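You operate a simulated robot arm through the tools that you are given. There is no shell and no other tool. Be economical: measure what you need, move in short steps, check, and stop when the job is done.

The job below is to be done with a simulated two-armed robot. You get a single attempt, and the scene is never put back.

Task
On the top of the blue bench, fold the cloth in half, so that its two long edges meet.

The check looks at the end state, three seconds after you hand in, the way a careful person would. Anything else that was tipped, shoved, dropped, spilled or broken makes it a failure. Flat cloth is picked up by pressing the open fingertips on it (5 to 10 N) and closing them slowly along it; thin cloth reads only 2 to 8 mm in the jaws.

Robot
Two 7-joint arms with two-finger parallel grippers on one trunk, on a base that drives. Base frame: it is fixed to the floor where the robot stands at the start and does not move with it; the origin is under the middle of the robot, x ahead of it, y to its left, z up; the surface under the hand at the start is at about z = 0.86. Lengths are in m, angles in degrees, forces in N, time in s.
The left shoulder is at the start at [0.082, 0.174, 1.158], the right one opposite. With the tool pointing down near the work surface each hand reaches from about 0.3 to 0.72 m from the robot's upright axis, wherever it stands, measured 20 degrees to its own side. Places, roughly: top of the blue bench [0.5, -0.1, 0.9]. Payload 3.6 kg a hand.
Tool frame (each hand has its own): the origin (TCP) lies between the finger pads and is the grasp point; the fingertips stand 0.03 m ahead of it; z points along the fingers, y is the line along which they close. Largest opening 0.11 m; finger width 0.02, thickness 0.01; the body of the gripper, 0.048 by 0.112 m, starts 0.055 m behind the TCP.
Orientation is that of the tool frame in the base frame, as a unit quaternion [w, x, y, z]. With the fingers straight down and closing along the base's y, the tool's x points along the base's -x, its y along +y and its z along -z.

Tools
- The arms move only by the tool drive_tool. It takes "left_targets", "right_targets" or both (then of equal length, played together; a hand with none holds still); each is a list of rows, each a list of 7 numbers: the turn, a rotation vector about the base's x, y, z in units of 5 degrees (1.0 is 5 degrees), then the shift along the base's x, y, z in units of 25 mm (1.0 is 25 mm), then the opening in per cent of the stroke, from 0 (shut) to 100 (fully open). In form: [[ax, ay, az, dx, dy, dz, claw], ...]. A call has 1 to 20 rows; each row shifts and turns the commanded pose from where the row before left it. A call with a number of a shift or a turn outside -1 to 1 is refused whole. A row lasts 0.2 s, in which the tool goes at most 0.05 m and 8.6 degrees; a call with a longer step from one row to the next is refused whole, and so is a gripper value outside its range. A pose out of reach is approached as far as the arm can. The call stops where the force on the tool passes 40 N (or 10 N more than at its start, if that is more) or the arm is blocked; 0.2 s more then pass. Each finger travels about 0.153 m/s and halts on what it meets, pressing with about 32 N; the grip force reading is that of the motor and also rises with nothing between the fingers. The clock runs only during rows and for 0.2 s after the last one: add rows that do not move to give the fingers time. It gives the time, the measured TCP pose, the force on the tool (base axes), the opening and the grip force at its end, in the units of the frame above (readings bear some noise), with the torque about the TCP (base axes, N m) and any sound that the robot's microphone picked up.
- Cameras (640 x 400 px; columns grow to the right, rows downward): "scene" is now at [0.1569, 0.0375, 1.3103]; the picture's right is [0.47, -0.88, -0.00], its down [-0.67, -0.36, -0.65] and it looks along [0.57, 0.30, -0.76] (base axes); focal length 266 px, centre (320, 200). "left" rides on the left gripper at [0.072, -0.017, -0.103] in its tool frame; the picture's right is [0.23, 0.97, 0.00], its down [-0.76, 0.18, -0.62] and it looks along [-0.61, 0.14, 0.78] (tool axes); focal length 222 px, centre (320, 200). "right" rides on the right gripper at [0.073, 0.017, -0.103] in its tool frame; the picture's right is [-0.23, 0.97, 0.00], its down [-0.76, -0.18, -0.62] and it looks along [-0.61, -0.14, 0.78] (tool axes); focal length 222 px, centre (320, 200). There is no depth. A picture from a camera that has moved, and an enlarged one, comes with that camera's place and axes in the base frame and with its lens.
- capture(camera): a new picture of that camera. The clock stands still meanwhile.
- lift_body(by): slides the trunk up (or, below 0, down) by that many m; the arms and the scene camera ride with it, the base frame stays. It gives what a move gives, with no picture.
- roll_base(legs): drives the robot by 1 to 6 legs, each [ahead, left, turn to the left] in m, m and degrees, along the robot's own axes; the way and the turn of a leg run together, so that a leg with both is an arc; at most 1.5 m and 180 degrees a leg. The arms and the cameras ride along, it lands a little off, and it stops where it bumps. It gives what a move gives.
- pan_tilt(pan, tilt): turns the head with the scene camera to pan (to the left, within 86 degrees either way) and tilt (down, from -29 to 69), counted from straight ahead of the robot. It gives what a move gives.
- inspect(camera, box): a new picture of the part [left, top, right, bottom] of that camera's present view, enlarged. The clock stands still meanwhile.
- sign_off(): hands the job in; it is judged then, once.

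Go step by step. Nothing tells you exact positions but the pictures and the camera data: compare them with the known pose of the tool, close in by small moves and look again before you grip or let go. The budget is 120 turns and 92 pictures, counting those below and the enlarged ones. Unless the task says otherwise, let go and move clear before handing in, and close with one line.

The tools are called after "Emit:" as name(argument=value, ...) on one line, values as JSON. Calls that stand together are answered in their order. drive_tool: Moves the arms, as the interface text tells. Its arguments: {"type":"object","properties":{"left_targets":{"type":"array","items":{"type":"array","items":{"type":"number"}}},"right_targets":{"type":"array","items":{"type":"array","items":{"type":"number"}}}},"required":[]} The other tools are called the same way: lift_body (by) slides the trunk up or down; roll_base (legs) drives the base; pan_tilt (pan, tilt) turns the head that bears the scene camera; capture (camera) takes a picture; inspect (camera, box) takes an enlarged picture of a part of a camera's view; sign_off () hands the job in.

At the start:

```text
time: 0.0
left_eef_pos: [0.3853, 0.3278, 1.0417]
left_orientation: [0.001, -0.001, 1.0, 0.0]
left_force: [-1.1, -0.3, -0.2]
left_moment: [-0.01, -0.01, 0.02]
left_gripper_width: 0.11
left_grasp_force: 0.0
right_eef_pos: [0.3462, -0.0401, 1.0119]
right_orientation: [0.0, -0.001, 1.0, 0.0]
right_force: [-0.6, 0.3, -0.1]
right_moment: [0.0, -0.01, 0.01]
right_gripper_width: 0.11
right_grasp_force: 0.1
trunk travel left (down, up): [-0.275, 0.488]
robot x, y, heading: [-0.0026, 0.0001, 0.1]
head pan, tilt: [27.9, 49.5]
```

scene: 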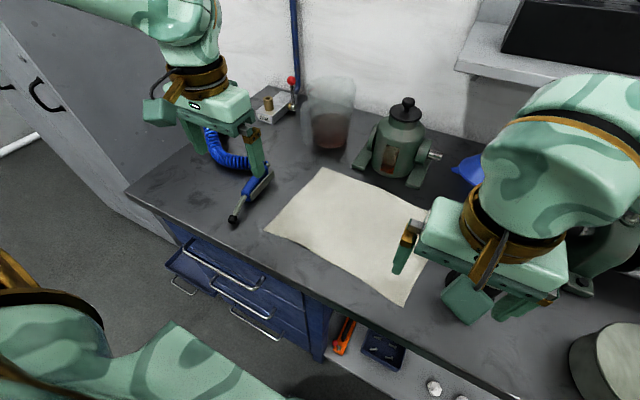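
right: 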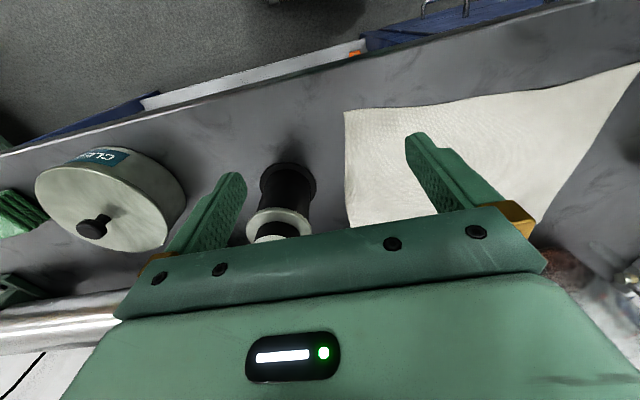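
left: 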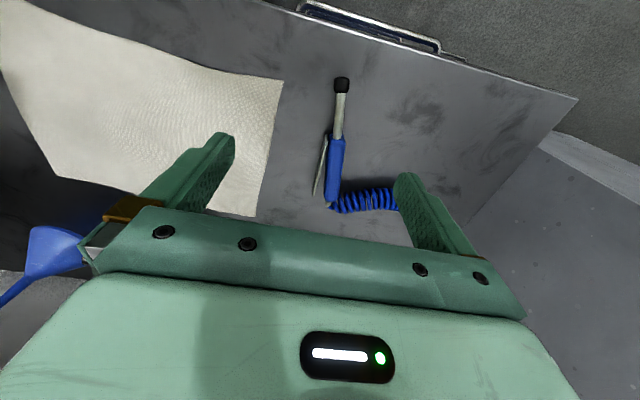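

The cloth lies with its long edges along y, roughly x 0.36–0.59 and y −0.02–0.27, with a kettle-like thing close behind the far edge. I'll lift the right hand out of view and look again.

Emit:
drive_tool(right_targets=[[0, 0, 0, 0, -1, 1, 100], [0, 0, 0, 0, -1, 1, 100], [0, 0, 0, 0, -1, 1, 100], [0, 0, 0, 0, -1, 1, 100], [0, 0, 0, 0, -1, 0, 100], [0, 0, 0, 0, -1, 0, 100]], left_targets=[[0, 0, 0, 0, 0, 1, 100], [0, 0, 0, 0, 0, 1, 100], [0, 0, 0, 0, 0, 0, 100], [0, 0, 0, 0, 0, 0, 100], [0, 0, 0, 0, 0, 0, 100], [0, 0, 0, 0, 0, 0, 100]])

Emit:
pan_tilt(pan=12, tilt=52)

Emit:
capture(camera="scene")

```text
time: 1.4
left_eef_pos: [0.3866, 0.326, 1.092]
left_orientation: [0.001, 0.0, 1.0, 0.0]
left_force: [0.0, 0.1, -0.2]
left_moment: [0.02, -0.01, -0.01]
left_gripper_width: 0.11
left_grasp_force: 0.1
right_eef_pos: [0.3444, -0.1908, 1.1118]
right_orientation: [0.001, -0.001, 1.0, 0.0]
right_force: [-0.3, -0.1, 0.8]
right_moment: [0.0, -0.01, 0.02]
right_gripper_width: 0.1099
right_grasp_force: 0.0
trunk travel left (down, up): [-0.275, 0.488]
robot x, y, heading: [-0.0019, 0.0049, -0.1]
head pan, tilt: [27.9, 49.5]
```

```text
time: 2.2
left_eef_pos: [0.3874, 0.3275, 1.092]
left_orientation: [0.001, -0.001, 1.0, 0.001]
left_force: [0.5, 0.1, -0.5]
left_moment: [0.02, -0.01, 0.0]
left_gripper_width: 0.1098
left_grasp_force: 0.1
right_eef_pos: [0.3463, -0.1902, 1.1128]
right_orientation: [-0.001, 0.0, 1.0, 0.0]
right_force: [-0.2, -0.4, 0.4]
right_moment: [-0.01, 0.01, -0.01]
right_gripper_width: 0.1098
right_grasp_force: 0.0
trunk travel left (down, up): [-0.275, 0.488]
robot x, y, heading: [-0.0017, 0.0026, -0.1]
head pan, tilt: [12.0, 52.0]
```

```text
88 pictures are left
camera scene: at [0.1618, 0.0168, 1.3069], right [0.21, -0.98, 0.0], down [-0.77, -0.16, -0.62], along [0.6, 0.13, -0.79], focal length 266 px, centre (320, 200)
```

scene: 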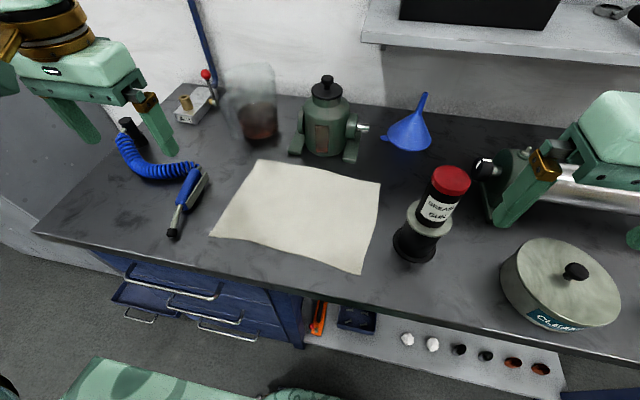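

Clear view: corners about A(0.59,0.26), B(0.577,−0.03), C(0.358,−0.01), D(0.371,0.28). A grease gun stands near the right short edge. I'll zoom in to refine that.

Emit:
inspect(camera="scene", box=[200, 80, 480, 280])

```text
2.00 times, centred on (340, 180) of scene
camera zoom: at [0.1618, 0.0168, 1.3069], right [0.21, -0.98, 0.0], down [-0.77, -0.16, -0.62], along [0.6, 0.13, -0.79], focal length 532 px, centre (280, 240)
```

zoom: 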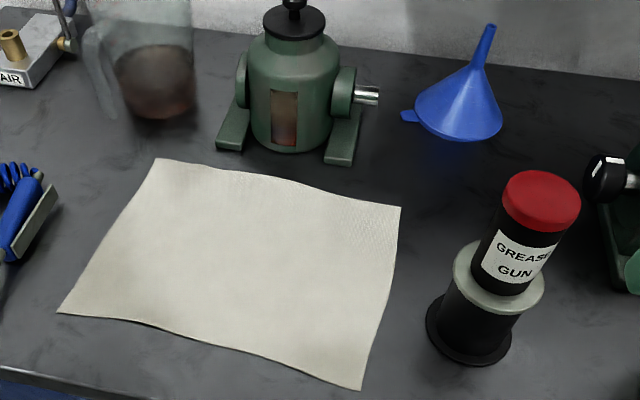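

Gun base edge is at y≈−0.064 and kettle feet at x≈0.626, so I'll grip the far edge (left hand at y≈0.22, right at y≈0.01) and fold it toward the robot. First I move both hands above the grip points.

Emit:
drive_tool(right_targets=[[0, 0, 0, 0, 1, 0, 30], [0, 0, 0, 0, 1, 0, 30], [0, 0, 0, 0, 1, 0, 30], [0, 0, 0, 0, 1, 0, 30], [0, 0, 0, 0, 1, 0, 30], [0, 0, 0, 0, 1, 0, 30], [0, 0, 0, 0, 1, 0, 30], [0, 0, 0, 0, 1, 0, 30], [0, 0, 0, 0.98, 0, 0, 30], [0, 0, 0, 0.98, 0, 0, 30], [0, 0, 0, 0.98, 0, 0, 30], [0, 0, 0, 0.98, 0, 0, 30], [0, 0, 0, 0.98, 0, 0, 30], [0, 0, 0, 0.98, 0, 0, 30], [0, 0, 0, 0.98, 0, 0, 30], [0, 0, 0, 0.98, 0, 0, 30], [0, 0, 0, 0.98, 0, 0, 30], [0, 0, 0, 0, 0, 0, 30]], left_targets=[[0, 0, 0, 0, 0, 0, 30], [0, 0, 0, 0, 0, 0, 30], [0, 0, 0, 0, 0, 0, 30], [0, 0, 0, 0, 0, 0, 30], [0, 0, 0, 0, 0, 0, 30], [0, 0, 0, 0, 0, 0, 30], [0, 0, 0, 0, 0, 0, 30], [0, 0, 0, 0, 0, 0, 30], [0, 0, 0, 0.84, -0.478, 0, 30], [0, 0, 0, 0.84, -0.478, 0, 30], [0, 0, 0, 0.84, -0.478, 0, 30], [0, 0, 0, 0.84, -0.478, 0, 30], [0, 0, 0, 0.84, -0.478, 0, 30], [0, 0, 0, 0.84, -0.478, 0, 30], [0, 0, 0, 0.84, -0.478, 0, 30], [0, 0, 0, 0.84, -0.478, 0, 30], [0, 0, 0, 0.84, -0.478, 0, 30], [0, 0, 0, 0, 0, 0, 30]])

Emit:
capture(camera="scene")

Emit:
capture(camera="left")

Emit:
capture(camera="right")

```text
time: 6.0
left_eef_pos: [0.574, 0.2213, 1.0913]
left_orientation: [0.002, -0.002, 1.0, 0.001]
left_force: [-0.2, -0.1, 0.4]
left_moment: [0.01, -0.01, 0.01]
left_gripper_width: 0.033
left_grasp_force: 0.1
right_eef_pos: [0.5653, 0.0106, 1.1138]
right_orientation: [0.001, -0.001, 1.0, 0.0]
right_force: [0.6, 0.0, 0.2]
right_moment: [-0.02, -0.02, 0.02]
right_gripper_width: 0.033
right_grasp_force: 0.1
trunk travel left (down, up): [-0.275, 0.488]
robot x, y, heading: [0.0001, 0.003, 0.2]
head pan, tilt: [12.0, 52.0]
```

```text
86 pictures are left
camera scene: at [0.1609, 0.0165, 1.3072], right [0.21, -0.98, 0.0], down [-0.77, -0.16, -0.62], along [0.6, 0.13, -0.79], focal length 266 px, centre (320, 200)
```

scene: 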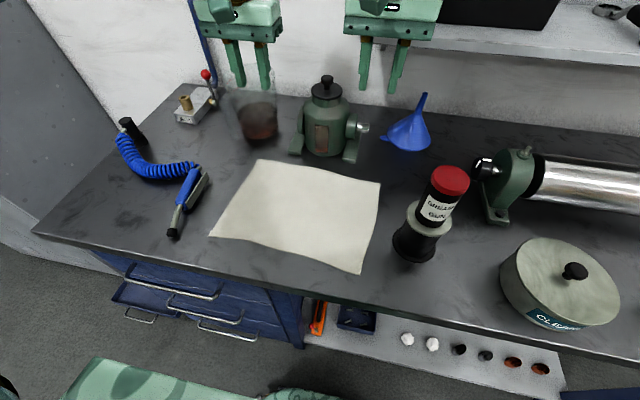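

```text
85 pictures are left
camera left: at [0.5, 0.2029, 1.1939], right [-0.23, 0.97, 0.0], down [0.76, 0.18, 0.63], along [0.61, 0.14, -0.78], focal length 222 px, centre (320, 200)
```

left: 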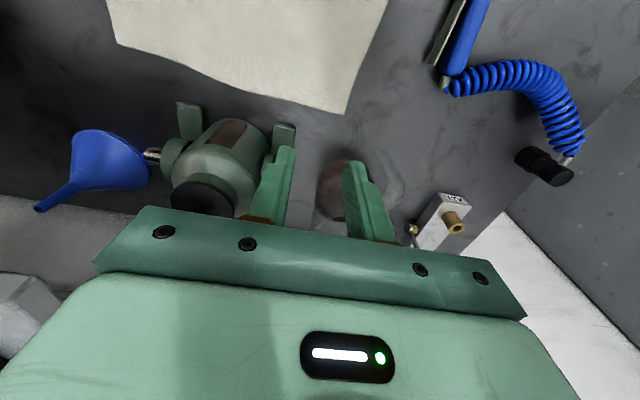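

```text
84 pictures are left
camera right: at [0.4931, 0.028, 1.2167], right [0.23, 0.97, 0.0], down [0.76, -0.18, 0.62], along [0.61, -0.14, -0.78], focal length 222 px, centre (320, 200)
```

right: 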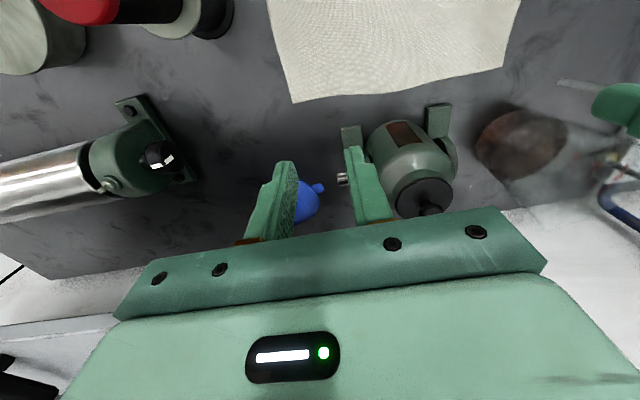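

The wrist views confirm the corners A(0.592,0.264) and B(0.578,−0.033). I'll lower both hands to just above the cloth.

Emit:
drive_tool(right_targets=[[0, 0, 0, 0.01, 0, -0.83, 30], [0, 0, 0, 0.01, 0, -0.83, 30], [0, 0, 0, 0.01, 0, -0.83, 30], [0, 0, 0, 0.01, 0, -0.83, 30], [0, 0, 0, 0.01, 0, -0.83, 30], [0, 0, 0, 0.01, 0, -0.83, 30], [0, 0, 0, 0.01, 0, -0.83, 30], [0, 0, 0, 0.01, 0, -0.83, 30], [0, 0, 0, 0.01, 0, -0.83, 30], [0, 0, 0, 0.01, 0, -0.83, 30], [0, 0, 0, 0, 0, 0, 30]], left_targets=[[0, 0, 0, 0.01, 0, -0.74, 30], [0, 0, 0, 0.01, 0, -0.74, 30], [0, 0, 0, 0.01, 0, -0.74, 30], [0, 0, 0, 0.01, 0, -0.74, 30], [0, 0, 0, 0.01, 0, -0.74, 30], [0, 0, 0, 0.01, 0, -0.74, 30], [0, 0, 0, 0.01, 0, -0.74, 30], [0, 0, 0, 0.01, 0, -0.74, 30], [0, 0, 0, 0.01, 0, -0.74, 30], [0, 0, 0, 0.01, 0, -0.74, 30], [0, 0, 0, 0, 0, 0, 30]])

Emit:
capture(camera="left")

Emit:
capture(camera="right")

Emit:
capture(camera="scene")

```text
time: 8.4
left_eef_pos: [0.5662, 0.229, 0.9107]
left_orientation: [0.002, -0.001, 1.0, -0.001]
left_force: [0.2, 0.4, -0.2]
left_moment: [-0.01, -0.01, -0.04]
left_gripper_width: 0.0327
left_grasp_force: 0.0
left hand out of reach, approached as far as the arm can: row 9, 10
right_eef_pos: [0.5686, 0.0103, 0.9034]
right_orientation: [0.0, 0.0, 1.0, 0.001]
right_force: [0.0, 0.4, 0.3]
right_moment: [-0.02, -0.02, 0.01]
right_gripper_width: 0.0329
right_grasp_force: 0.0
trunk travel left (down, up): [-0.275, 0.488]
robot x, y, heading: [-0.0029, 0.0049, -0.1]
head pan, tilt: [12.0, 52.0]
```

```text
83 pictures are left
camera left: at [0.4929, 0.211, 1.0139], right [-0.23, 0.97, 0.0], down [0.76, 0.18, 0.63], along [0.61, 0.14, -0.78], focal length 222 px, centre (320, 200)
```

left: 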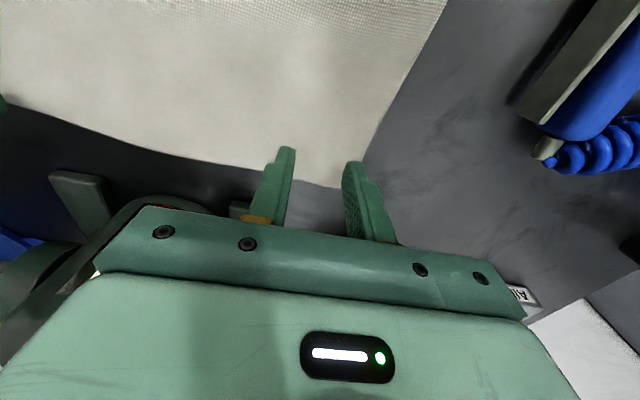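

```text
82 pictures are left
camera right: at [0.4962, 0.0278, 1.0074], right [0.23, 0.97, 0.0], down [0.76, -0.18, 0.62], along [0.61, -0.14, -0.78], focal length 222 px, centre (320, 200)
```

right: 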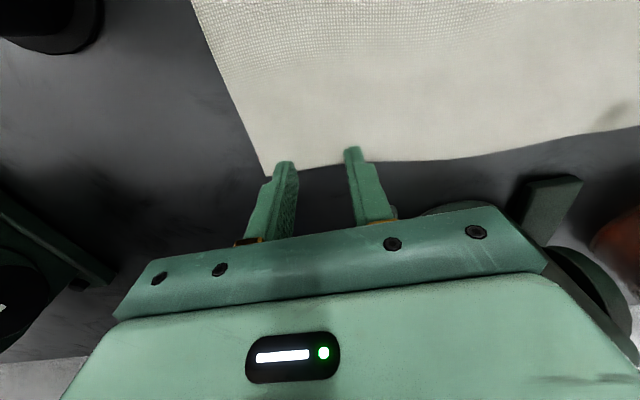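

```text
81 pictures are left
camera scene: at [0.1619, 0.0168, 1.307], right [0.21, -0.98, 0.0], down [-0.77, -0.16, -0.62], along [0.6, 0.13, -0.79], focal length 266 px, centre (320, 200)
```

scene: 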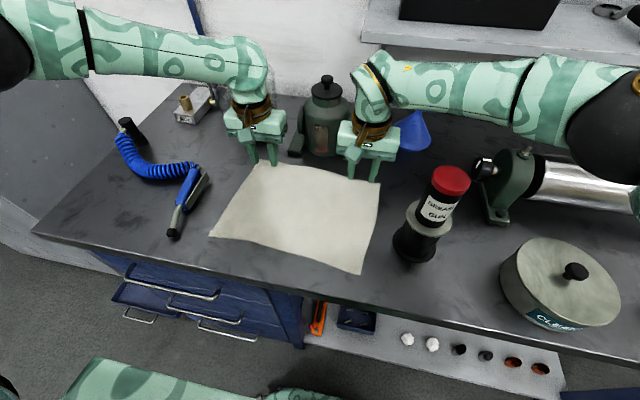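

The left hand just ran out of reach. I'll raise both hands, lower the trunk 0.1 m, and approach again.

Emit:
drive_tool(right_targets=[[0, 0, 0, 0, 0, 1, 30], [0, 0, 0, 0, 0, 1, 30], [0, 0, 0, 0, 0, 1, 30], [0, 0, 0, 0, 0, 1, 30], [0, 0, 0, 0, 0, 1, 30], [0, 0, 0, 0, 0, 0, 30]], left_targets=[[0, 0, 0, 0, 0, 1, 30], [0, 0, 0, 0, 0, 1, 30], [0, 0, 0, 0, 0, 1, 30], [0, 0, 0, 0, 0, 1, 30], [0, 0, 0, 0, 0, 1, 30], [0, 0, 0, 0, 0, 0, 30]])

Emit:
lift_body(by=-0.1)

```text
time: 9.8
left_eef_pos: [0.5685, 0.227, 1.0362]
left_orientation: [0.0, -0.002, 1.0, 0.0]
left_force: [-0.3, 0.2, 0.4]
left_moment: [0.02, 0.04, 0.03]
left_gripper_width: 0.0331
left_grasp_force: 0.2
right_eef_pos: [0.5704, 0.01, 1.0281]
right_orientation: [-0.001, 0.0, 1.0, 0.0]
right_force: [0.5, -0.7, 0.3]
right_moment: [0.03, -0.01, 0.01]
right_gripper_width: 0.0329
right_grasp_force: 0.2
trunk travel left (down, up): [-0.275, 0.488]
robot x, y, heading: [0.0024, -0.0021, 0.0]
head pan, tilt: [12.0, 52.0]
```

```text
time: 11.1
left_eef_pos: [0.5669, 0.2277, 0.9371]
left_orientation: [0.001, 0.0, 1.0, -0.001]
left_force: [0.4, -0.6, 0.0]
left_moment: [0.01, 0.0, -0.02]
left_gripper_width: 0.0329
left_grasp_force: 0.0
right_eef_pos: [0.5677, 0.0107, 0.9297]
right_orientation: [0.0, 0.0, 1.0, 0.0]
right_force: [-0.4, -0.6, 0.2]
right_moment: [0.0, -0.02, -0.01]
right_gripper_width: 0.0327
right_grasp_force: 0.1
trunk travel left (down, up): [-0.175, 0.588]
robot x, y, heading: [0.0046, 0.0005, -0.1]
head pan, tilt: [12.0, 52.0]
```

Emit:
drive_tool(right_targets=[[0, 0, 0, 0, 0, 0, 30], [0, 0, 0, 0, 0, -0.4, 30], [0, 0, 0, 0, 0, -0.4, 30], [0, 0, 0, 0, 0, -0.4, 30], [0, 0, 0, 0, 0, 0, 30]], left_targets=[[0, 0, 0, 0.4, -0.24, 0, 30], [0, 0, 0, 0, 0, -0.5, 30], [0, 0, 0, 0, 0, -0.5, 30], [0, 0, 0, 0, 0, -0.5, 30], [0, 0, 0, 0, 0, 0, 30]])

Emit:
capture(camera="left")

Emit:
capture(camera="right")

```text
time: 12.3
left_eef_pos: [0.576, 0.2212, 0.8988]
left_orientation: [0.001, 0.0, 1.0, -0.001]
left_force: [-0.2, -0.8, -1.0]
left_moment: [0.02, 0.01, 0.03]
left_gripper_width: 0.0329
left_grasp_force: 0.1
right_eef_pos: [0.5667, 0.0093, 0.9002]
right_orientation: [-0.001, 0.0, 1.0, 0.0]
right_force: [0.0, 0.3, -0.3]
right_moment: [-0.03, 0.0, -0.01]
right_gripper_width: 0.033
right_grasp_force: 0.0
trunk travel left (down, up): [-0.175, 0.588]
robot x, y, heading: [-0.0012, 0.0026, -0.0]
head pan, tilt: [12.0, 52.0]
```

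```text
80 pictures are left
camera left: at [0.5034, 0.204, 1.0012], right [-0.23, 0.97, 0.0], down [0.76, 0.18, 0.62], along [0.61, 0.14, -0.78], focal length 222 px, centre (320, 200)
```

left: 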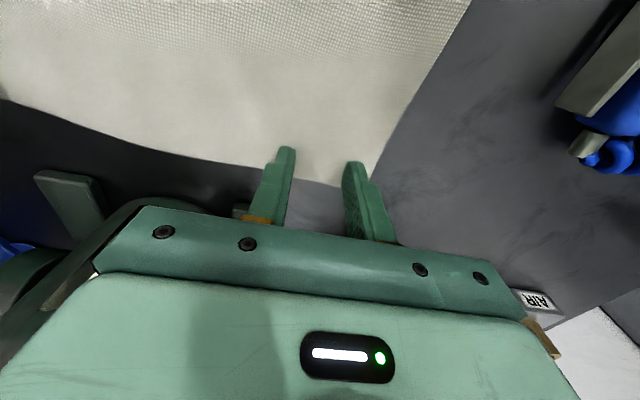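

```text
79 pictures are left
camera right: at [0.4952, 0.0268, 1.0031], right [0.23, 0.97, 0.0], down [0.76, -0.18, 0.62], along [0.61, -0.14, -0.78], focal length 222 px, centre (320, 200)
```

right: 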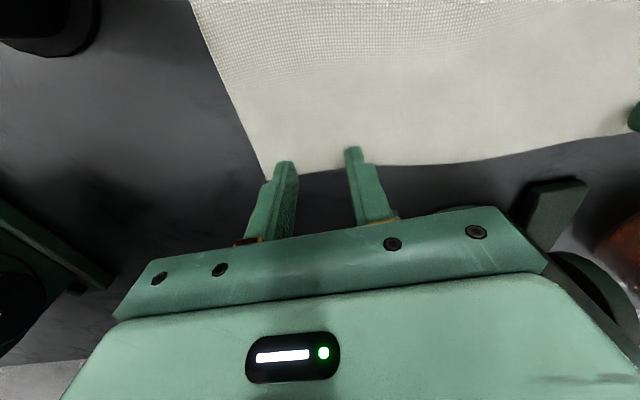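

Left edge lies about 2 cm beyond its TCP, right about 1 cm. I'll nudge left +4 mm, and press down in small steps.

Emit:
drive_tool(right_targets=[[0, 0, 0, 0, 0, -0.12, 30], [0, 0, 0, 0, 0, -0.12, 30], [0, 0, 0, 0, 0, -0.12, 30], [0, 0, 0, 0, 0, 0, 30]], left_targets=[[0, 0, 0, 0.17, 0, 0, 30], [0, 0, 0, 0, 0, -0.15, 30], [0, 0, 0, 0, 0, -0.15, 30], [0, 0, 0, 0, 0, 0, 30]])

```text
time: 13.3
left_eef_pos: [0.5805, 0.2213, 0.8916]
left_orientation: [0.001, 0.0, 1.0, 0.0]
left_force: [1.3, 0.2, 4.0]
left_moment: [0.04, -0.06, 0.0]
left_gripper_width: 0.033
left_grasp_force: 0.1
right_eef_pos: [0.5685, 0.0106, 0.8917]
right_orientation: [0.001, 0.0, 1.0, 0.0]
right_force: [1.1, 0.8, 5.0]
right_moment: [0.0, -0.07, 0.02]
right_gripper_width: 0.033
right_grasp_force: 0.0
trunk travel left (down, up): [-0.175, 0.588]
robot x, y, heading: [-0.0003, -0.0007, -0.0]
head pan, tilt: [12.0, 52.0]
```

Both tips touch (4–5 N). I'll press slightly more and close slowly.

Emit:
drive_tool(right_targets=[[0, 0, 0, 0, 0, -0.05, 30], [0, 0, 0, 0, 0, 0, 27], [0, 0, 0, 0, 0, 0, 24], [0, 0, 0, 0, 0, 0, 21], [0, 0, 0, 0, 0, 0, 18], [0, 0, 0, 0, 0, 0, 15], [0, 0, 0, 0, 0, 0, 12], [0, 0, 0, 0, 0, 0, 9], [0, 0, 0, 0, 0, 0, 6], [0, 0, 0, 0, 0, 0, 3], [0, 0, 0, 0, 0, 0, 0], [0, 0, 0, 0, 0, 0, 0], [0, 0, 0, 0, 0, 0, 0]], left_targets=[[0, 0, 0, 0, 0, -0.07, 30], [0, 0, 0, 0, 0, 0, 27], [0, 0, 0, 0, 0, 0, 24], [0, 0, 0, 0, 0, 0, 21], [0, 0, 0, 0, 0, 0, 18], [0, 0, 0, 0, 0, 0, 15], [0, 0, 0, 0, 0, 0, 12], [0, 0, 0, 0, 0, 0, 9], [0, 0, 0, 0, 0, 0, 6], [0, 0, 0, 0, 0, 0, 3], [0, 0, 0, 0, 0, 0, 0], [0, 0, 0, 0, 0, 0, 0], [0, 0, 0, 0, 0, 0, 0]])

Emit:
capture(camera="left")

Emit:
capture(camera="right")

```text
time: 16.1
left_eef_pos: [0.578, 0.2189, 0.8909]
left_orientation: [0.003, -0.001, 1.0, 0.0]
left_force: [-0.3, -11.5, 25.3]
left_moment: [-0.34, -0.08, 0.0]
left_gripper_width: 0.0022
left_grasp_force: 32.2
right_eef_pos: [0.5648, 0.0097, 0.8904]
right_orientation: [0.001, -0.001, 1.0, 0.001]
right_force: [1.3, 11.0, 12.8]
right_moment: [0.31, -0.07, -0.03]
right_gripper_width: 0.002
right_grasp_force: 32.2
trunk travel left (down, up): [-0.175, 0.588]
robot x, y, heading: [0.0039, -0.0012, -0.1]
head pan, tilt: [12.0, 52.0]
```

```text
78 pictures are left
camera left: at [0.5051, 0.2027, 0.9938], right [-0.23, 0.97, 0.0], down [0.76, 0.18, 0.63], along [0.61, 0.14, -0.78], focal length 222 px, centre (320, 200)
```

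left: 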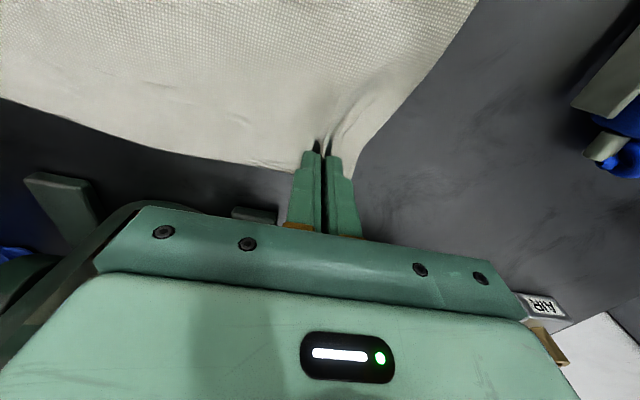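

```text
77 pictures are left
camera right: at [0.4925, 0.0272, 0.9947], right [0.23, 0.97, 0.0], down [0.76, -0.18, 0.62], along [0.61, -0.14, -0.78], focal length 222 px, centre (320, 200)
```

right: 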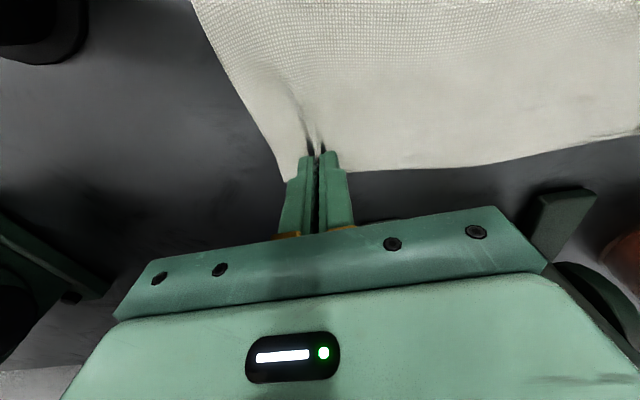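

Both jaws hold about 2 mm of cloth. I'll lift 2 cm, moving slightly toward the robot, and check.

Emit:
drive_tool(right_targets=[[0, 0, 0, 0, 0, 0.3, 0], [0, 0, 0, -0.1, 0, 0.4, 0], [0, 0, 0, -0.2, 0, 0.4, 0], [0, 0, 0, 0, 0, 0, 0]], left_targets=[[0, 0, 0, 0, 0, 0.3, 0], [0, 0, 0, -0.1, 0, 0.4, 0], [0, 0, 0, -0.2, 0, 0.4, 0], [0, 0, 0, 0, 0, 0, 0]])

Emit:
capture(camera="scene")

Emit:
capture(camera="left")

Emit:
capture(camera="right")

```text
time: 17.1
left_eef_pos: [0.5724, 0.2201, 0.9163]
left_orientation: [0.0, -0.001, 1.0, 0.0]
left_force: [0.4, -12.3, 0.6]
left_moment: [-0.35, -0.01, -0.01]
left_gripper_width: 0.002
left_grasp_force: 32.0
right_eef_pos: [0.5606, 0.0104, 0.9157]
right_orientation: [-0.001, 0.001, 1.0, 0.0]
right_force: [0.4, 13.0, -0.1]
right_moment: [0.39, -0.04, 0.0]
right_gripper_width: 0.0023
right_grasp_force: 31.9
trunk travel left (down, up): [-0.175, 0.588]
robot x, y, heading: [0.0022, -0.0014, 0.1]
head pan, tilt: [12.0, 52.0]
```

```text
76 pictures are left
camera scene: at [0.2135, 0.0169, 1.2029], right [0.21, -0.98, 0.0], down [-0.77, -0.16, -0.61], along [0.6, 0.13, -0.79], focal length 266 px, centre (320, 200)
```

scene: 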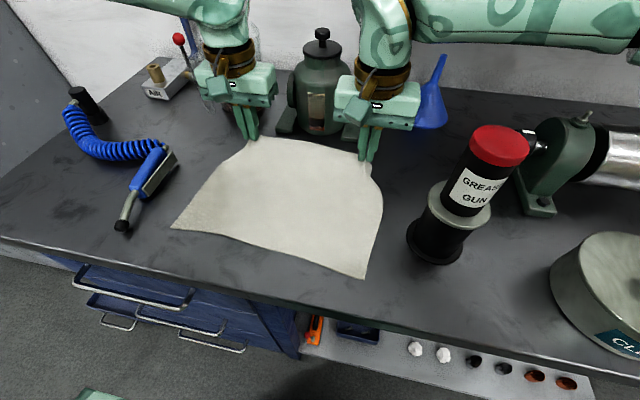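

```text
75 pictures are left
camera left: at [0.5004, 0.2032, 1.0183], right [-0.23, 0.97, 0.0], down [0.76, 0.18, 0.62], along [0.61, 0.14, -0.78], focal length 222 px, centre (320, 200)
```

left: 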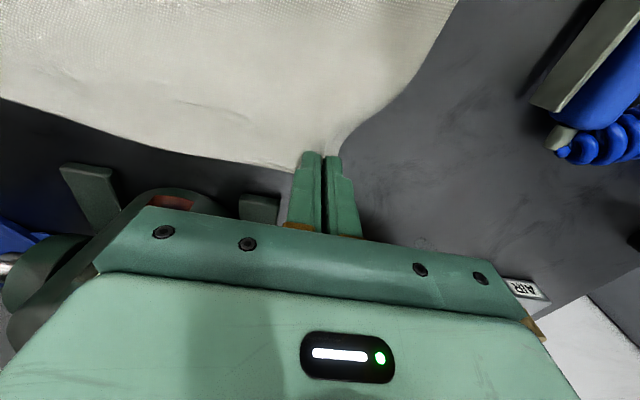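

```text
74 pictures are left
camera right: at [0.4874, 0.0273, 1.0196], right [0.23, 0.97, 0.0], down [0.76, -0.18, 0.62], along [0.61, -0.14, -0.78], focal length 222 px, centre (320, 200)
```

right: 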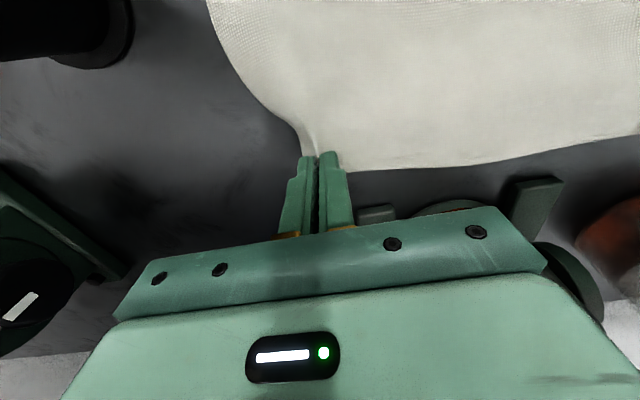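

The cloth is held by both hands but is taut along y, so I'll ease the hands together 8 mm each. Then I carry the edge up the first half of the arc toward the robot.

Emit:
drive_tool(right_targets=[[0, 0, 0, -0.3, 0.16, 0.4, 0], [0, 0, 0, -0.3, 0.16, 0.4, 0], [0, 0, 0, -0.2, 0, 0.3, 0], [0, 0, 0, -0.2, 0, 0.3, 0], [0, 0, 0, -0.3, 0, 0.3, 0], [0, 0, 0, -0.3, 0, 0.3, 0], [0, 0, 0, -0.4, 0, 0.24, 0], [0, 0, 0, -0.4, 0, 0.24, 0], [0, 0, 0, -0.5, 0, 0.14, 0], [0, 0, 0, -0.5, 0, 0.14, 0], [0, 0, 0, -0.5, 0, 0, 0], [0, 0, 0, -0.5, 0, 0, 0]], left_targets=[[0, 0, 0, -0.3, -0.16, 0.4, 0], [0, 0, 0, -0.3, -0.16, 0.4, 0], [0, 0, 0, -0.2, 0, 0.3, 0], [0, 0, 0, -0.2, 0, 0.3, 0], [0, 0, 0, -0.3, 0, 0.3, 0], [0, 0, 0, -0.3, 0, 0.3, 0], [0, 0, 0, -0.4, 0, 0.24, 0], [0, 0, 0, -0.4, 0, 0.24, 0], [0, 0, 0, -0.5, 0, 0.14, 0], [0, 0, 0, -0.5, 0, 0.14, 0], [0, 0, 0, -0.5, 0, 0, 0], [0, 0, 0, -0.5, 0, 0, 0]])

Emit:
capture(camera="scene")

```text
time: 19.7
left_eef_pos: [0.463, 0.2133, 0.9851]
left_orientation: [0.001, -0.001, 1.0, 0.0]
left_force: [0.4, 0.5, -0.6]
left_moment: [0.01, -0.01, 0.06]
left_gripper_width: 0.0021
left_grasp_force: 31.9
right_eef_pos: [0.4515, 0.0185, 0.9845]
right_orientation: [-0.001, 0.0, 1.0, -0.001]
right_force: [-0.2, -0.6, 0.2]
right_moment: [-0.01, -0.04, -0.04]
right_gripper_width: 0.0021
right_grasp_force: 31.6
trunk travel left (down, up): [-0.175, 0.588]
robot x, y, heading: [0.0007, 0.0019, -0.2]
head pan, tilt: [12.0, 52.0]
```

```text
73 pictures are left
camera scene: at [0.2127, 0.0168, 1.2031], right [0.21, -0.98, 0.0], down [-0.77, -0.16, -0.62], along [0.6, 0.13, -0.79], focal length 266 px, centre (320, 200)
```

scene: 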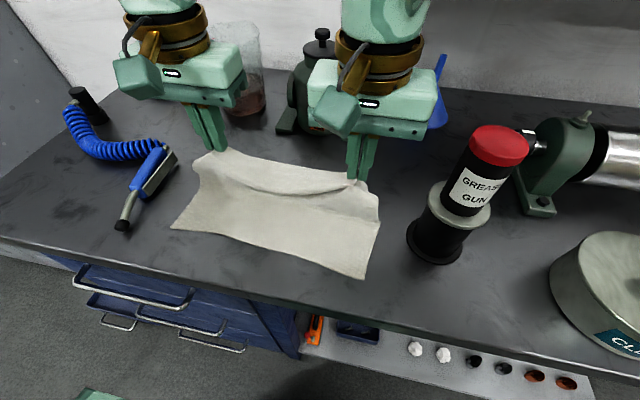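

Fold is forming and the near edge hasn't moved. I'll complete the arc, tilting the hands 30° so the fingers lay the edge down, with a small +y shift to match the corners.

Emit:
drive_tool(right_targets=[[0, -0.5, 0, -0.55, 0.05, -0.13, 0], [0, -0.5, 0, -0.55, 0.05, -0.13, 0], [0, -0.5, 0, -0.45, 0.05, -0.23, 0], [0, -0.5, 0, -0.45, 0.05, -0.23, 0], [0, -0.5, 0, -0.39, 0.05, -0.31, 0], [0, -0.5, 0, -0.39, 0.05, -0.31, 0], [0, -0.5, 0, -0.31, 0.05, -0.35, 0], [0, -0.5, 0, -0.31, 0.05, -0.35, 0], [0, -0.5, 0, -0.21, 0.05, -0.35, 0], [0, -0.5, 0, -0.21, 0.05, -0.35, 0], [0, -0.5, 0, -0.13, 0.05, -0.29, 0], [0, -0.5, 0, -0.13, 0.05, -0.29, 0]], left_targets=[[0, -0.5, 0, -0.55, 0.05, -0.13, 0], [0, -0.5, 0, -0.55, 0.05, -0.13, 0], [0, -0.5, 0, -0.45, 0.05, -0.23, 0], [0, -0.5, 0, -0.45, 0.05, -0.23, 0], [0, -0.5, 0, -0.39, 0.05, -0.31, 0], [0, -0.5, 0, -0.39, 0.05, -0.31, 0], [0, -0.5, 0, -0.31, 0.05, -0.35, 0], [0, -0.5, 0, -0.31, 0.05, -0.35, 0], [0, -0.5, 0, -0.21, 0.05, -0.35, 0], [0, -0.5, 0, -0.21, 0.05, -0.35, 0], [0, -0.5, 0, -0.13, 0.05, -0.29, 0], [0, -0.5, 0, -0.13, 0.05, -0.29, 0]])

Emit:
capture(camera="scene")

Emit:
capture(camera="left")

Emit:
capture(camera="right")

```text
time: 21.8
left_eef_pos: [0.4273, 0.218, 0.9433]
left_orientation: [0.196, -0.002, 0.981, 0.0]
left_force: [-0.3, -0.4, -0.3]
left_moment: [0.03, -0.03, 0.03]
left_gripper_width: 0.002
left_grasp_force: 31.7
left hand out of reach, approached as far as the arm can: row 6, 7, 8, 9, 10
right_eef_pos: [0.3647, 0.0302, 0.9285]
right_orientation: [0.2, 0.007, 0.98, 0.003]
right_force: [1.3, 0.6, -0.2]
right_moment: [-0.09, 0.02, -0.09]
right_gripper_width: 0.0022
right_grasp_force: 32.0
trunk travel left (down, up): [-0.175, 0.588]
robot x, y, heading: [-0.001, -0.0004, 0.2]
head pan, tilt: [12.0, 52.0]
stopped in row 10 (right hand): the force on the tool passed its limit at 60 N (the readings are from after the stop); the commanded pose is now the measured one
```

```text
72 pictures are left
camera scene: at [0.2131, 0.0169, 1.203], right [0.21, -0.98, 0.0], down [-0.77, -0.16, -0.62], along [0.6, 0.13, -0.79], focal length 266 px, centre (320, 200)
```

scene: 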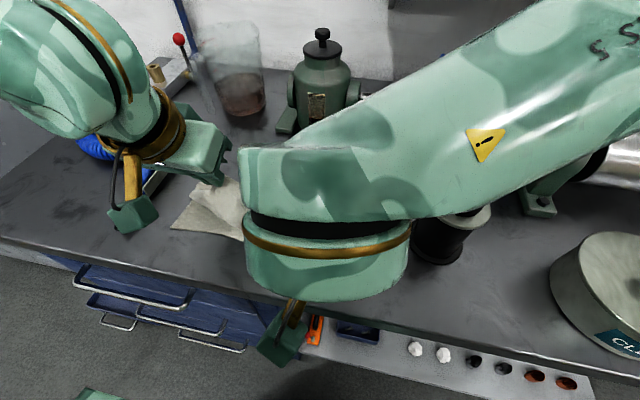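

```text
71 pictures are left
camera left: at [0.3212, 0.2013, 1.0092], right [-0.21, 0.97, -0.09], down [0.46, 0.18, 0.87], along [0.86, 0.14, -0.49], focal length 222 px, centre (320, 200)
```

left: 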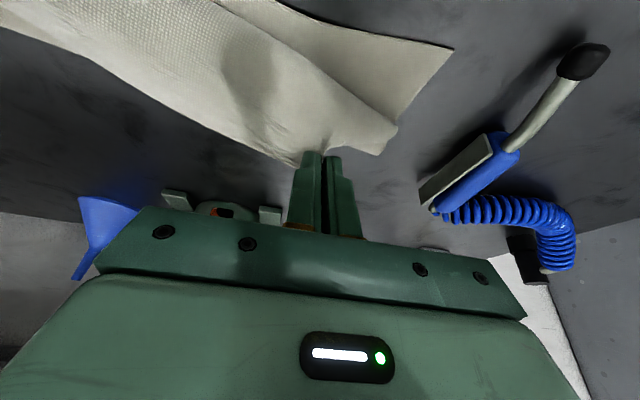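

```text
70 pictures are left
camera right: at [0.2571, 0.0479, 0.9952], right [0.22, 0.97, 0.1], down [0.46, -0.19, 0.87], along [0.86, -0.15, -0.48], focal length 222 px, centre (320, 200)
```

right: 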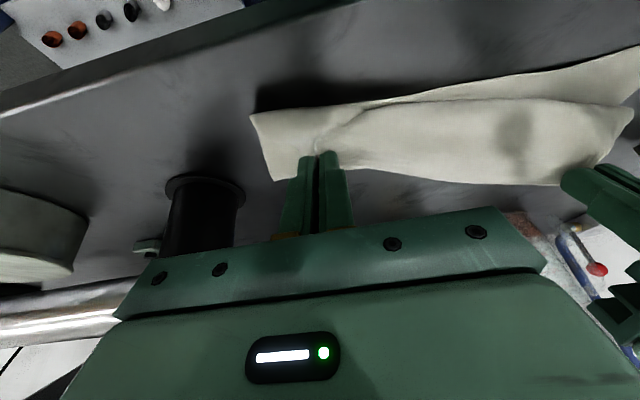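

The right hand hit a force limit and the left ran out of reach with the tilt, so I need to know what was touched before moving on. I'll look closely at the grease gun and the right arm.

Emit:
inspect(camera="scene", box=[360, 100, 580, 280])

Emit:
pan_tilt(pan=-20, tilt=45)

Emit:
capture(camera="scene")

```text
2.22 times, centred on (470, 190) of scene
camera zoom: at [0.2131, 0.0169, 1.203], right [0.21, -0.98, 0.0], down [-0.77, -0.16, -0.62], along [0.6, 0.13, -0.79], focal length 590 px, centre (-13, 222)
```

zoom: 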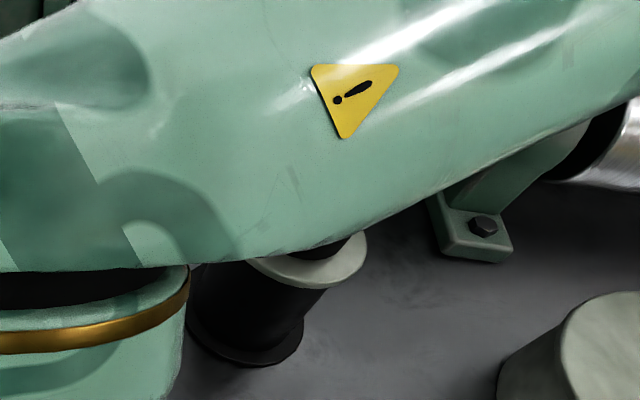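

```text
time: 22.7
left_eef_pos: [0.4271, 0.2181, 0.9433]
left_orientation: [0.196, -0.001, 0.981, 0.0]
left_force: [0.2, 0.2, 0.5]
left_moment: [-0.01, 0.02, 0.03]
left_gripper_width: 0.0022
left_grasp_force: 31.6
right_eef_pos: [0.3646, 0.0297, 0.9278]
right_orientation: [0.199, 0.006, 0.98, 0.003]
right_force: [0.5, 1.5, 0.8]
right_moment: [-0.09, 0.2, -0.19]
right_gripper_width: 0.002
right_grasp_force: 32.3
trunk travel left (down, up): [-0.175, 0.588]
robot x, y, heading: [-0.0022, 0.0017, -0.0]
head pan, tilt: [-20.0, 45.0]
```

```text
68 pictures are left
camera scene: at [0.216, -0.0265, 1.2126], right [-0.34, -0.94, 0.0], down [-0.67, 0.24, -0.71], along [0.66, -0.24, -0.71], focal length 266 px, centre (320, 200)
```

scene: 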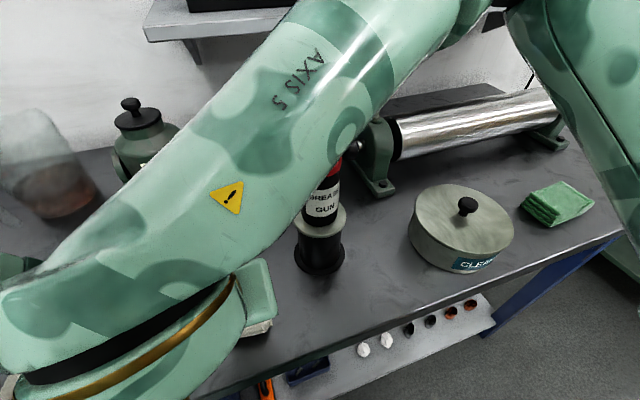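

The forearm is right beside the gun cap, and the head is close above the wrist; the gun is still upright and in place. I'll raise the trunk a little to clear both.

Emit:
lift_body(by=0.02)

Emit:
capture(camera="scene")

```text
time: 23.4
left_eef_pos: [0.428, 0.2184, 0.9618]
left_orientation: [0.195, -0.002, 0.981, 0.001]
left_force: [-0.2, 0.5, -0.4]
left_moment: [-0.03, 0.01, 0.02]
left_gripper_width: 0.002
left_grasp_force: 32.0
right_eef_pos: [0.3656, 0.0288, 0.9467]
right_orientation: [0.198, 0.006, 0.98, 0.004]
right_force: [0.1, 0.3, -0.6]
right_moment: [0.0, 0.02, 0.03]
right_gripper_width: 0.0018
right_grasp_force: 32.0
trunk travel left (down, up): [-0.195, 0.568]
robot x, y, heading: [-0.0017, 0.0008, -0.0]
head pan, tilt: [-20.0, 45.0]
```

```text
67 pictures are left
camera scene: at [0.2059, -0.0264, 1.2334], right [-0.34, -0.94, 0.0], down [-0.67, 0.24, -0.71], along [0.66, -0.24, -0.71], focal length 266 px, centre (320, 200)
```

scene: 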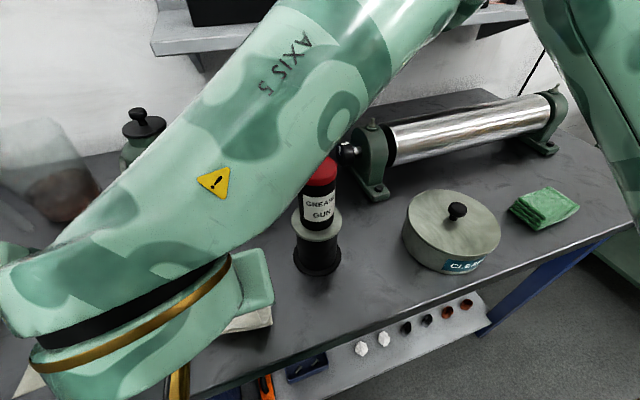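

The moment on the right hand dropped to zero, so it is clear. I'll lift another 4 cm (the cloth just peels a bit), then bring both hands back to vertical.

Emit:
lift_body(by=0.04)

Emit:
drive_tool(right_targets=[[0, 0.6, 0, 0.06, 0, 0, 0], [0, 0.6, 0, 0.06, 0, 0, 0], [0, 0.6, 0, 0.06, 0, 0, 0], [0, 0.6, 0, 0.06, 0, 0, 0], [0, 0.6, 0, 0.06, 0, 0, 0], [0, 0.6, 0, 0.06, 0, 0, 0], [0, 0.6, 0, 0.06, 0, 0, 0], [0, 0.4, 0, 0.06, 0, 0, 0]], left_targets=[[0, 0.6, 0, -0.1, 0, 0, 0], [0, 0.6, 0, -0.1, 0, 0, 0], [0, 0.6, 0, -0.1, 0, 0, 0], [0, 0.6, 0, -0.1, 0, 0, 0], [0, 0.6, 0, -0.1, 0, 0, 0], [0, 0.6, 0, -0.1, 0, 0, 0], [0, 0.6, 0, -0.1, 0, 0, 0], [0, 0.3, 0, -0.1, 0, 0, 0]])

Emit:
capture(camera="scene")

Emit:
capture(camera="right")

```text
time: 24.2
left_eef_pos: [0.4288, 0.219, 1.0007]
left_orientation: [0.196, -0.001, 0.981, 0.0]
left_force: [-0.2, -0.6, -0.5]
left_moment: [0.01, 0.01, 0.01]
left_gripper_width: 0.0018
left_grasp_force: 32.4
right_eef_pos: [0.3646, 0.0298, 0.9869]
right_orientation: [0.198, 0.007, 0.98, 0.003]
right_force: [0.7, 0.4, -1.0]
right_moment: [-0.04, 0.0, -0.02]
right_gripper_width: 0.0019
right_grasp_force: 32.0
trunk travel left (down, up): [-0.235, 0.528]
robot x, y, heading: [-0.0012, 0.0011, 0.5]
head pan, tilt: [-20.0, 45.0]
```

```text
time: 26.0
left_eef_pos: [0.4068, 0.2181, 1.0025]
left_orientation: [0.0, -0.001, 1.0, 0.0]
left_force: [0.4, 0.7, -0.9]
left_moment: [0.0, 0.0, 0.0]
left_gripper_width: 0.0023
left_grasp_force: 31.6
right_eef_pos: [0.3763, 0.0293, 0.9877]
right_orientation: [-0.001, 0.006, 1.0, 0.001]
right_force: [0.4, -0.7, 0.6]
right_moment: [-0.01, 0.01, 0.02]
right_gripper_width: 0.0021
right_grasp_force: 31.8
trunk travel left (down, up): [-0.235, 0.528]
robot x, y, heading: [-0.0029, -0.0022, 0.3]
head pan, tilt: [-20.0, 45.0]
```

```text
66 pictures are left
camera scene: at [0.184, -0.0266, 1.2752], right [-0.34, -0.94, 0.0], down [-0.66, 0.24, -0.71], along [0.66, -0.24, -0.71], focal length 266 px, centre (320, 200)
```

scene: 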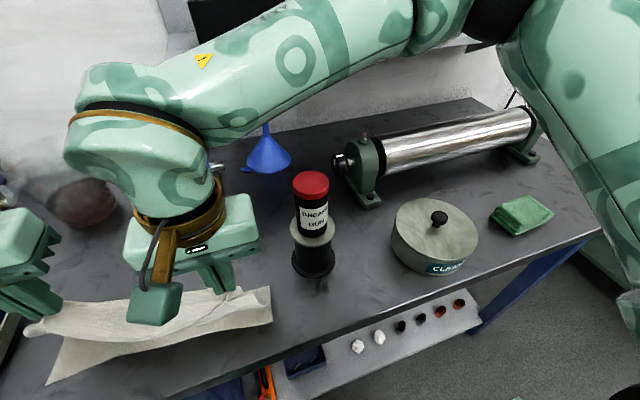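

```text
65 pictures are left
camera right: at [0.3039, 0.0477, 1.0913], right [0.24, 0.97, 0.0], down [0.76, -0.19, 0.62], along [0.6, -0.15, -0.78], focal length 222 px, centre (320, 200)
```

right: 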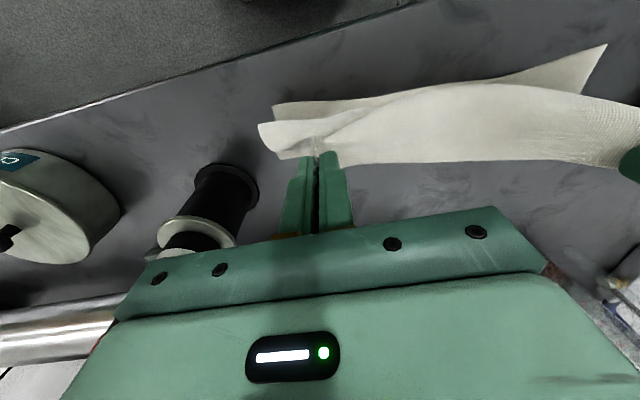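

Gun is clear and both near corners are unmoved. I'll shift each hand over its target and lower 5 cm, then check the forearm clearance.

Emit:
drive_tool(right_targets=[[0, 0, 0, -0.06, 0.03, -0.28, 0], [0, 0, 0, -0.06, 0.03, -0.28, 0], [0, 0, 0, -0.06, 0.03, -0.28, 0], [0, 0, 0, -0.06, 0.03, -0.28, 0], [0, 0, 0, -0.06, 0.03, -0.28, 0], [0, 0, 0, -0.06, 0.03, -0.28, 0]], left_targets=[[0, 0, 0, -0.19, 0.11, -0.38, 0], [0, 0, 0, -0.19, 0.11, -0.38, 0], [0, 0, 0, -0.19, 0.11, -0.38, 0], [0, 0, 0, -0.19, 0.11, -0.38, 0], [0, 0, 0, -0.19, 0.11, -0.38, 0], [0, 0, 0, -0.19, 0.11, -0.38, 0]])

Emit:
capture(camera="scene")

```text
time: 27.4
left_eef_pos: [0.3793, 0.2351, 0.946]
left_orientation: [0.001, -0.001, 1.0, 0.001]
left_force: [-0.5, 0.1, 0.2]
left_moment: [-0.02, -0.02, 0.01]
left_gripper_width: 0.0017
left_grasp_force: 31.8
right_eef_pos: [0.367, 0.0343, 0.9478]
right_orientation: [0.0, 0.007, 1.0, 0.001]
right_force: [-0.1, -0.1, -0.8]
right_moment: [0.01, 0.03, 0.02]
right_gripper_width: 0.002
right_grasp_force: 32.4
trunk travel left (down, up): [-0.235, 0.528]
robot x, y, heading: [-0.0019, -0.0016, -0.2]
head pan, tilt: [-20.0, 45.0]
```

```text
64 pictures are left
camera scene: at [0.184, -0.0265, 1.2752], right [-0.34, -0.94, 0.0], down [-0.66, 0.24, -0.71], along [0.66, -0.24, -0.71], focal length 266 px, centre (320, 200)
```

scene: 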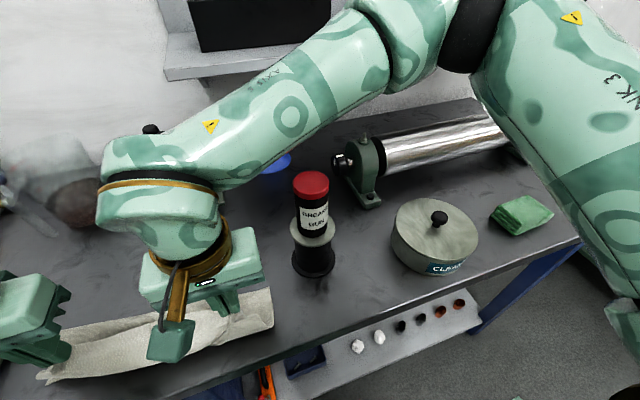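

Clearance is good. I'll lower to just above the table and check edge alignment.

Emit:
drive_tool(right_targets=[[0, 0, 0, 0, 0, -0.28, 0], [0, 0, 0, 0, 0, -0.28, 0], [0, 0, 0, 0, 0, -0.28, 0], [0, 0, 0, 0, 0, -0.28, 0], [0, 0, 0, 0, 0, -0.28, 0], [0, 0, 0, 0, 0, -0.28, 0]], left_targets=[[0, 0, 0, 0, 0, -0.28, 0], [0, 0, 0, 0, 0, -0.28, 0], [0, 0, 0, 0, 0, -0.28, 0], [0, 0, 0, 0, 0, -0.28, 0], [0, 0, 0, 0, 0, -0.28, 0], [0, 0, 0, 0, 0, -0.28, 0]])

Emit:
capture(camera="left")

Emit:
capture(camera="right")

Emit:
pan_tilt(pan=20, tilt=55)

Emit:
capture(camera="scene")

```text
time: 28.8
left_eef_pos: [0.3796, 0.2338, 0.903]
left_orientation: [0.002, -0.001, 1.0, 0.0]
left_force: [0.0, -0.9, 0.7]
left_moment: [0.01, 0.02, 0.01]
left_gripper_width: 0.002
left_grasp_force: 31.8
right_eef_pos: [0.3668, 0.0344, 0.9043]
right_orientation: [0.001, 0.008, 1.0, 0.001]
right_force: [0.5, 0.1, -0.3]
right_moment: [-0.03, 0.03, 0.0]
right_gripper_width: 0.0022
right_grasp_force: 31.9
trunk travel left (down, up): [-0.235, 0.528]
robot x, y, heading: [0.0002, 0.0024, -0.0]
head pan, tilt: [-20.0, 45.0]
```

```text
63 pictures are left
camera left: at [0.3065, 0.2174, 1.006], right [-0.23, 0.97, 0.0], down [0.76, 0.18, 0.62], along [0.61, 0.14, -0.78], focal length 222 px, centre (320, 200)
```

left: 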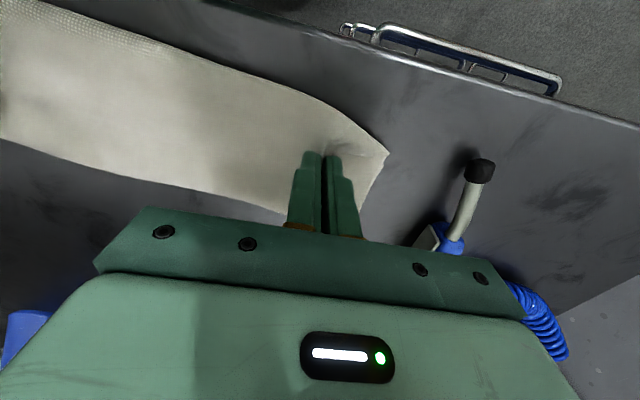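

```text
62 pictures are left
camera right: at [0.294, 0.0529, 1.0068], right [0.24, 0.97, 0.0], down [0.76, -0.19, 0.62], along [0.61, -0.15, -0.78], focal length 222 px, centre (320, 200)
```

right: 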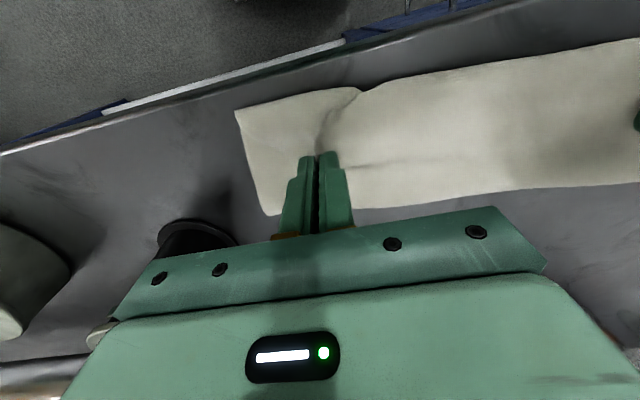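

```text
time: 29.9
left_eef_pos: [0.3786, 0.2342, 0.905]
left_orientation: [0.001, -0.002, 1.0, 0.0]
left_force: [0.8, -0.4, 0.5]
left_moment: [0.03, 0.0, -0.02]
left_gripper_width: 0.0019
left_grasp_force: 31.6
right_eef_pos: [0.3656, 0.0351, 0.904]
right_orientation: [0.0, 0.006, 1.0, 0.002]
right_force: [0.1, -0.4, -0.9]
right_moment: [0.02, 0.0, 0.05]
right_gripper_width: 0.0023
right_grasp_force: 32.3
trunk travel left (down, up): [-0.235, 0.528]
robot x, y, heading: [-0.0018, 0.0007, -0.0]
head pan, tilt: [20.0, 55.0]
```

```text
61 pictures are left
camera scene: at [0.1753, 0.0259, 1.2618], right [0.34, -0.94, 0.0], down [-0.77, -0.28, -0.57], along [0.54, 0.2, -0.82], focal length 266 px, centre (320, 200)
```

scene: 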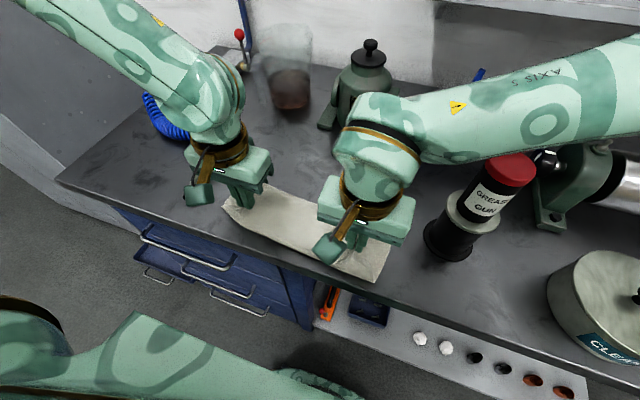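

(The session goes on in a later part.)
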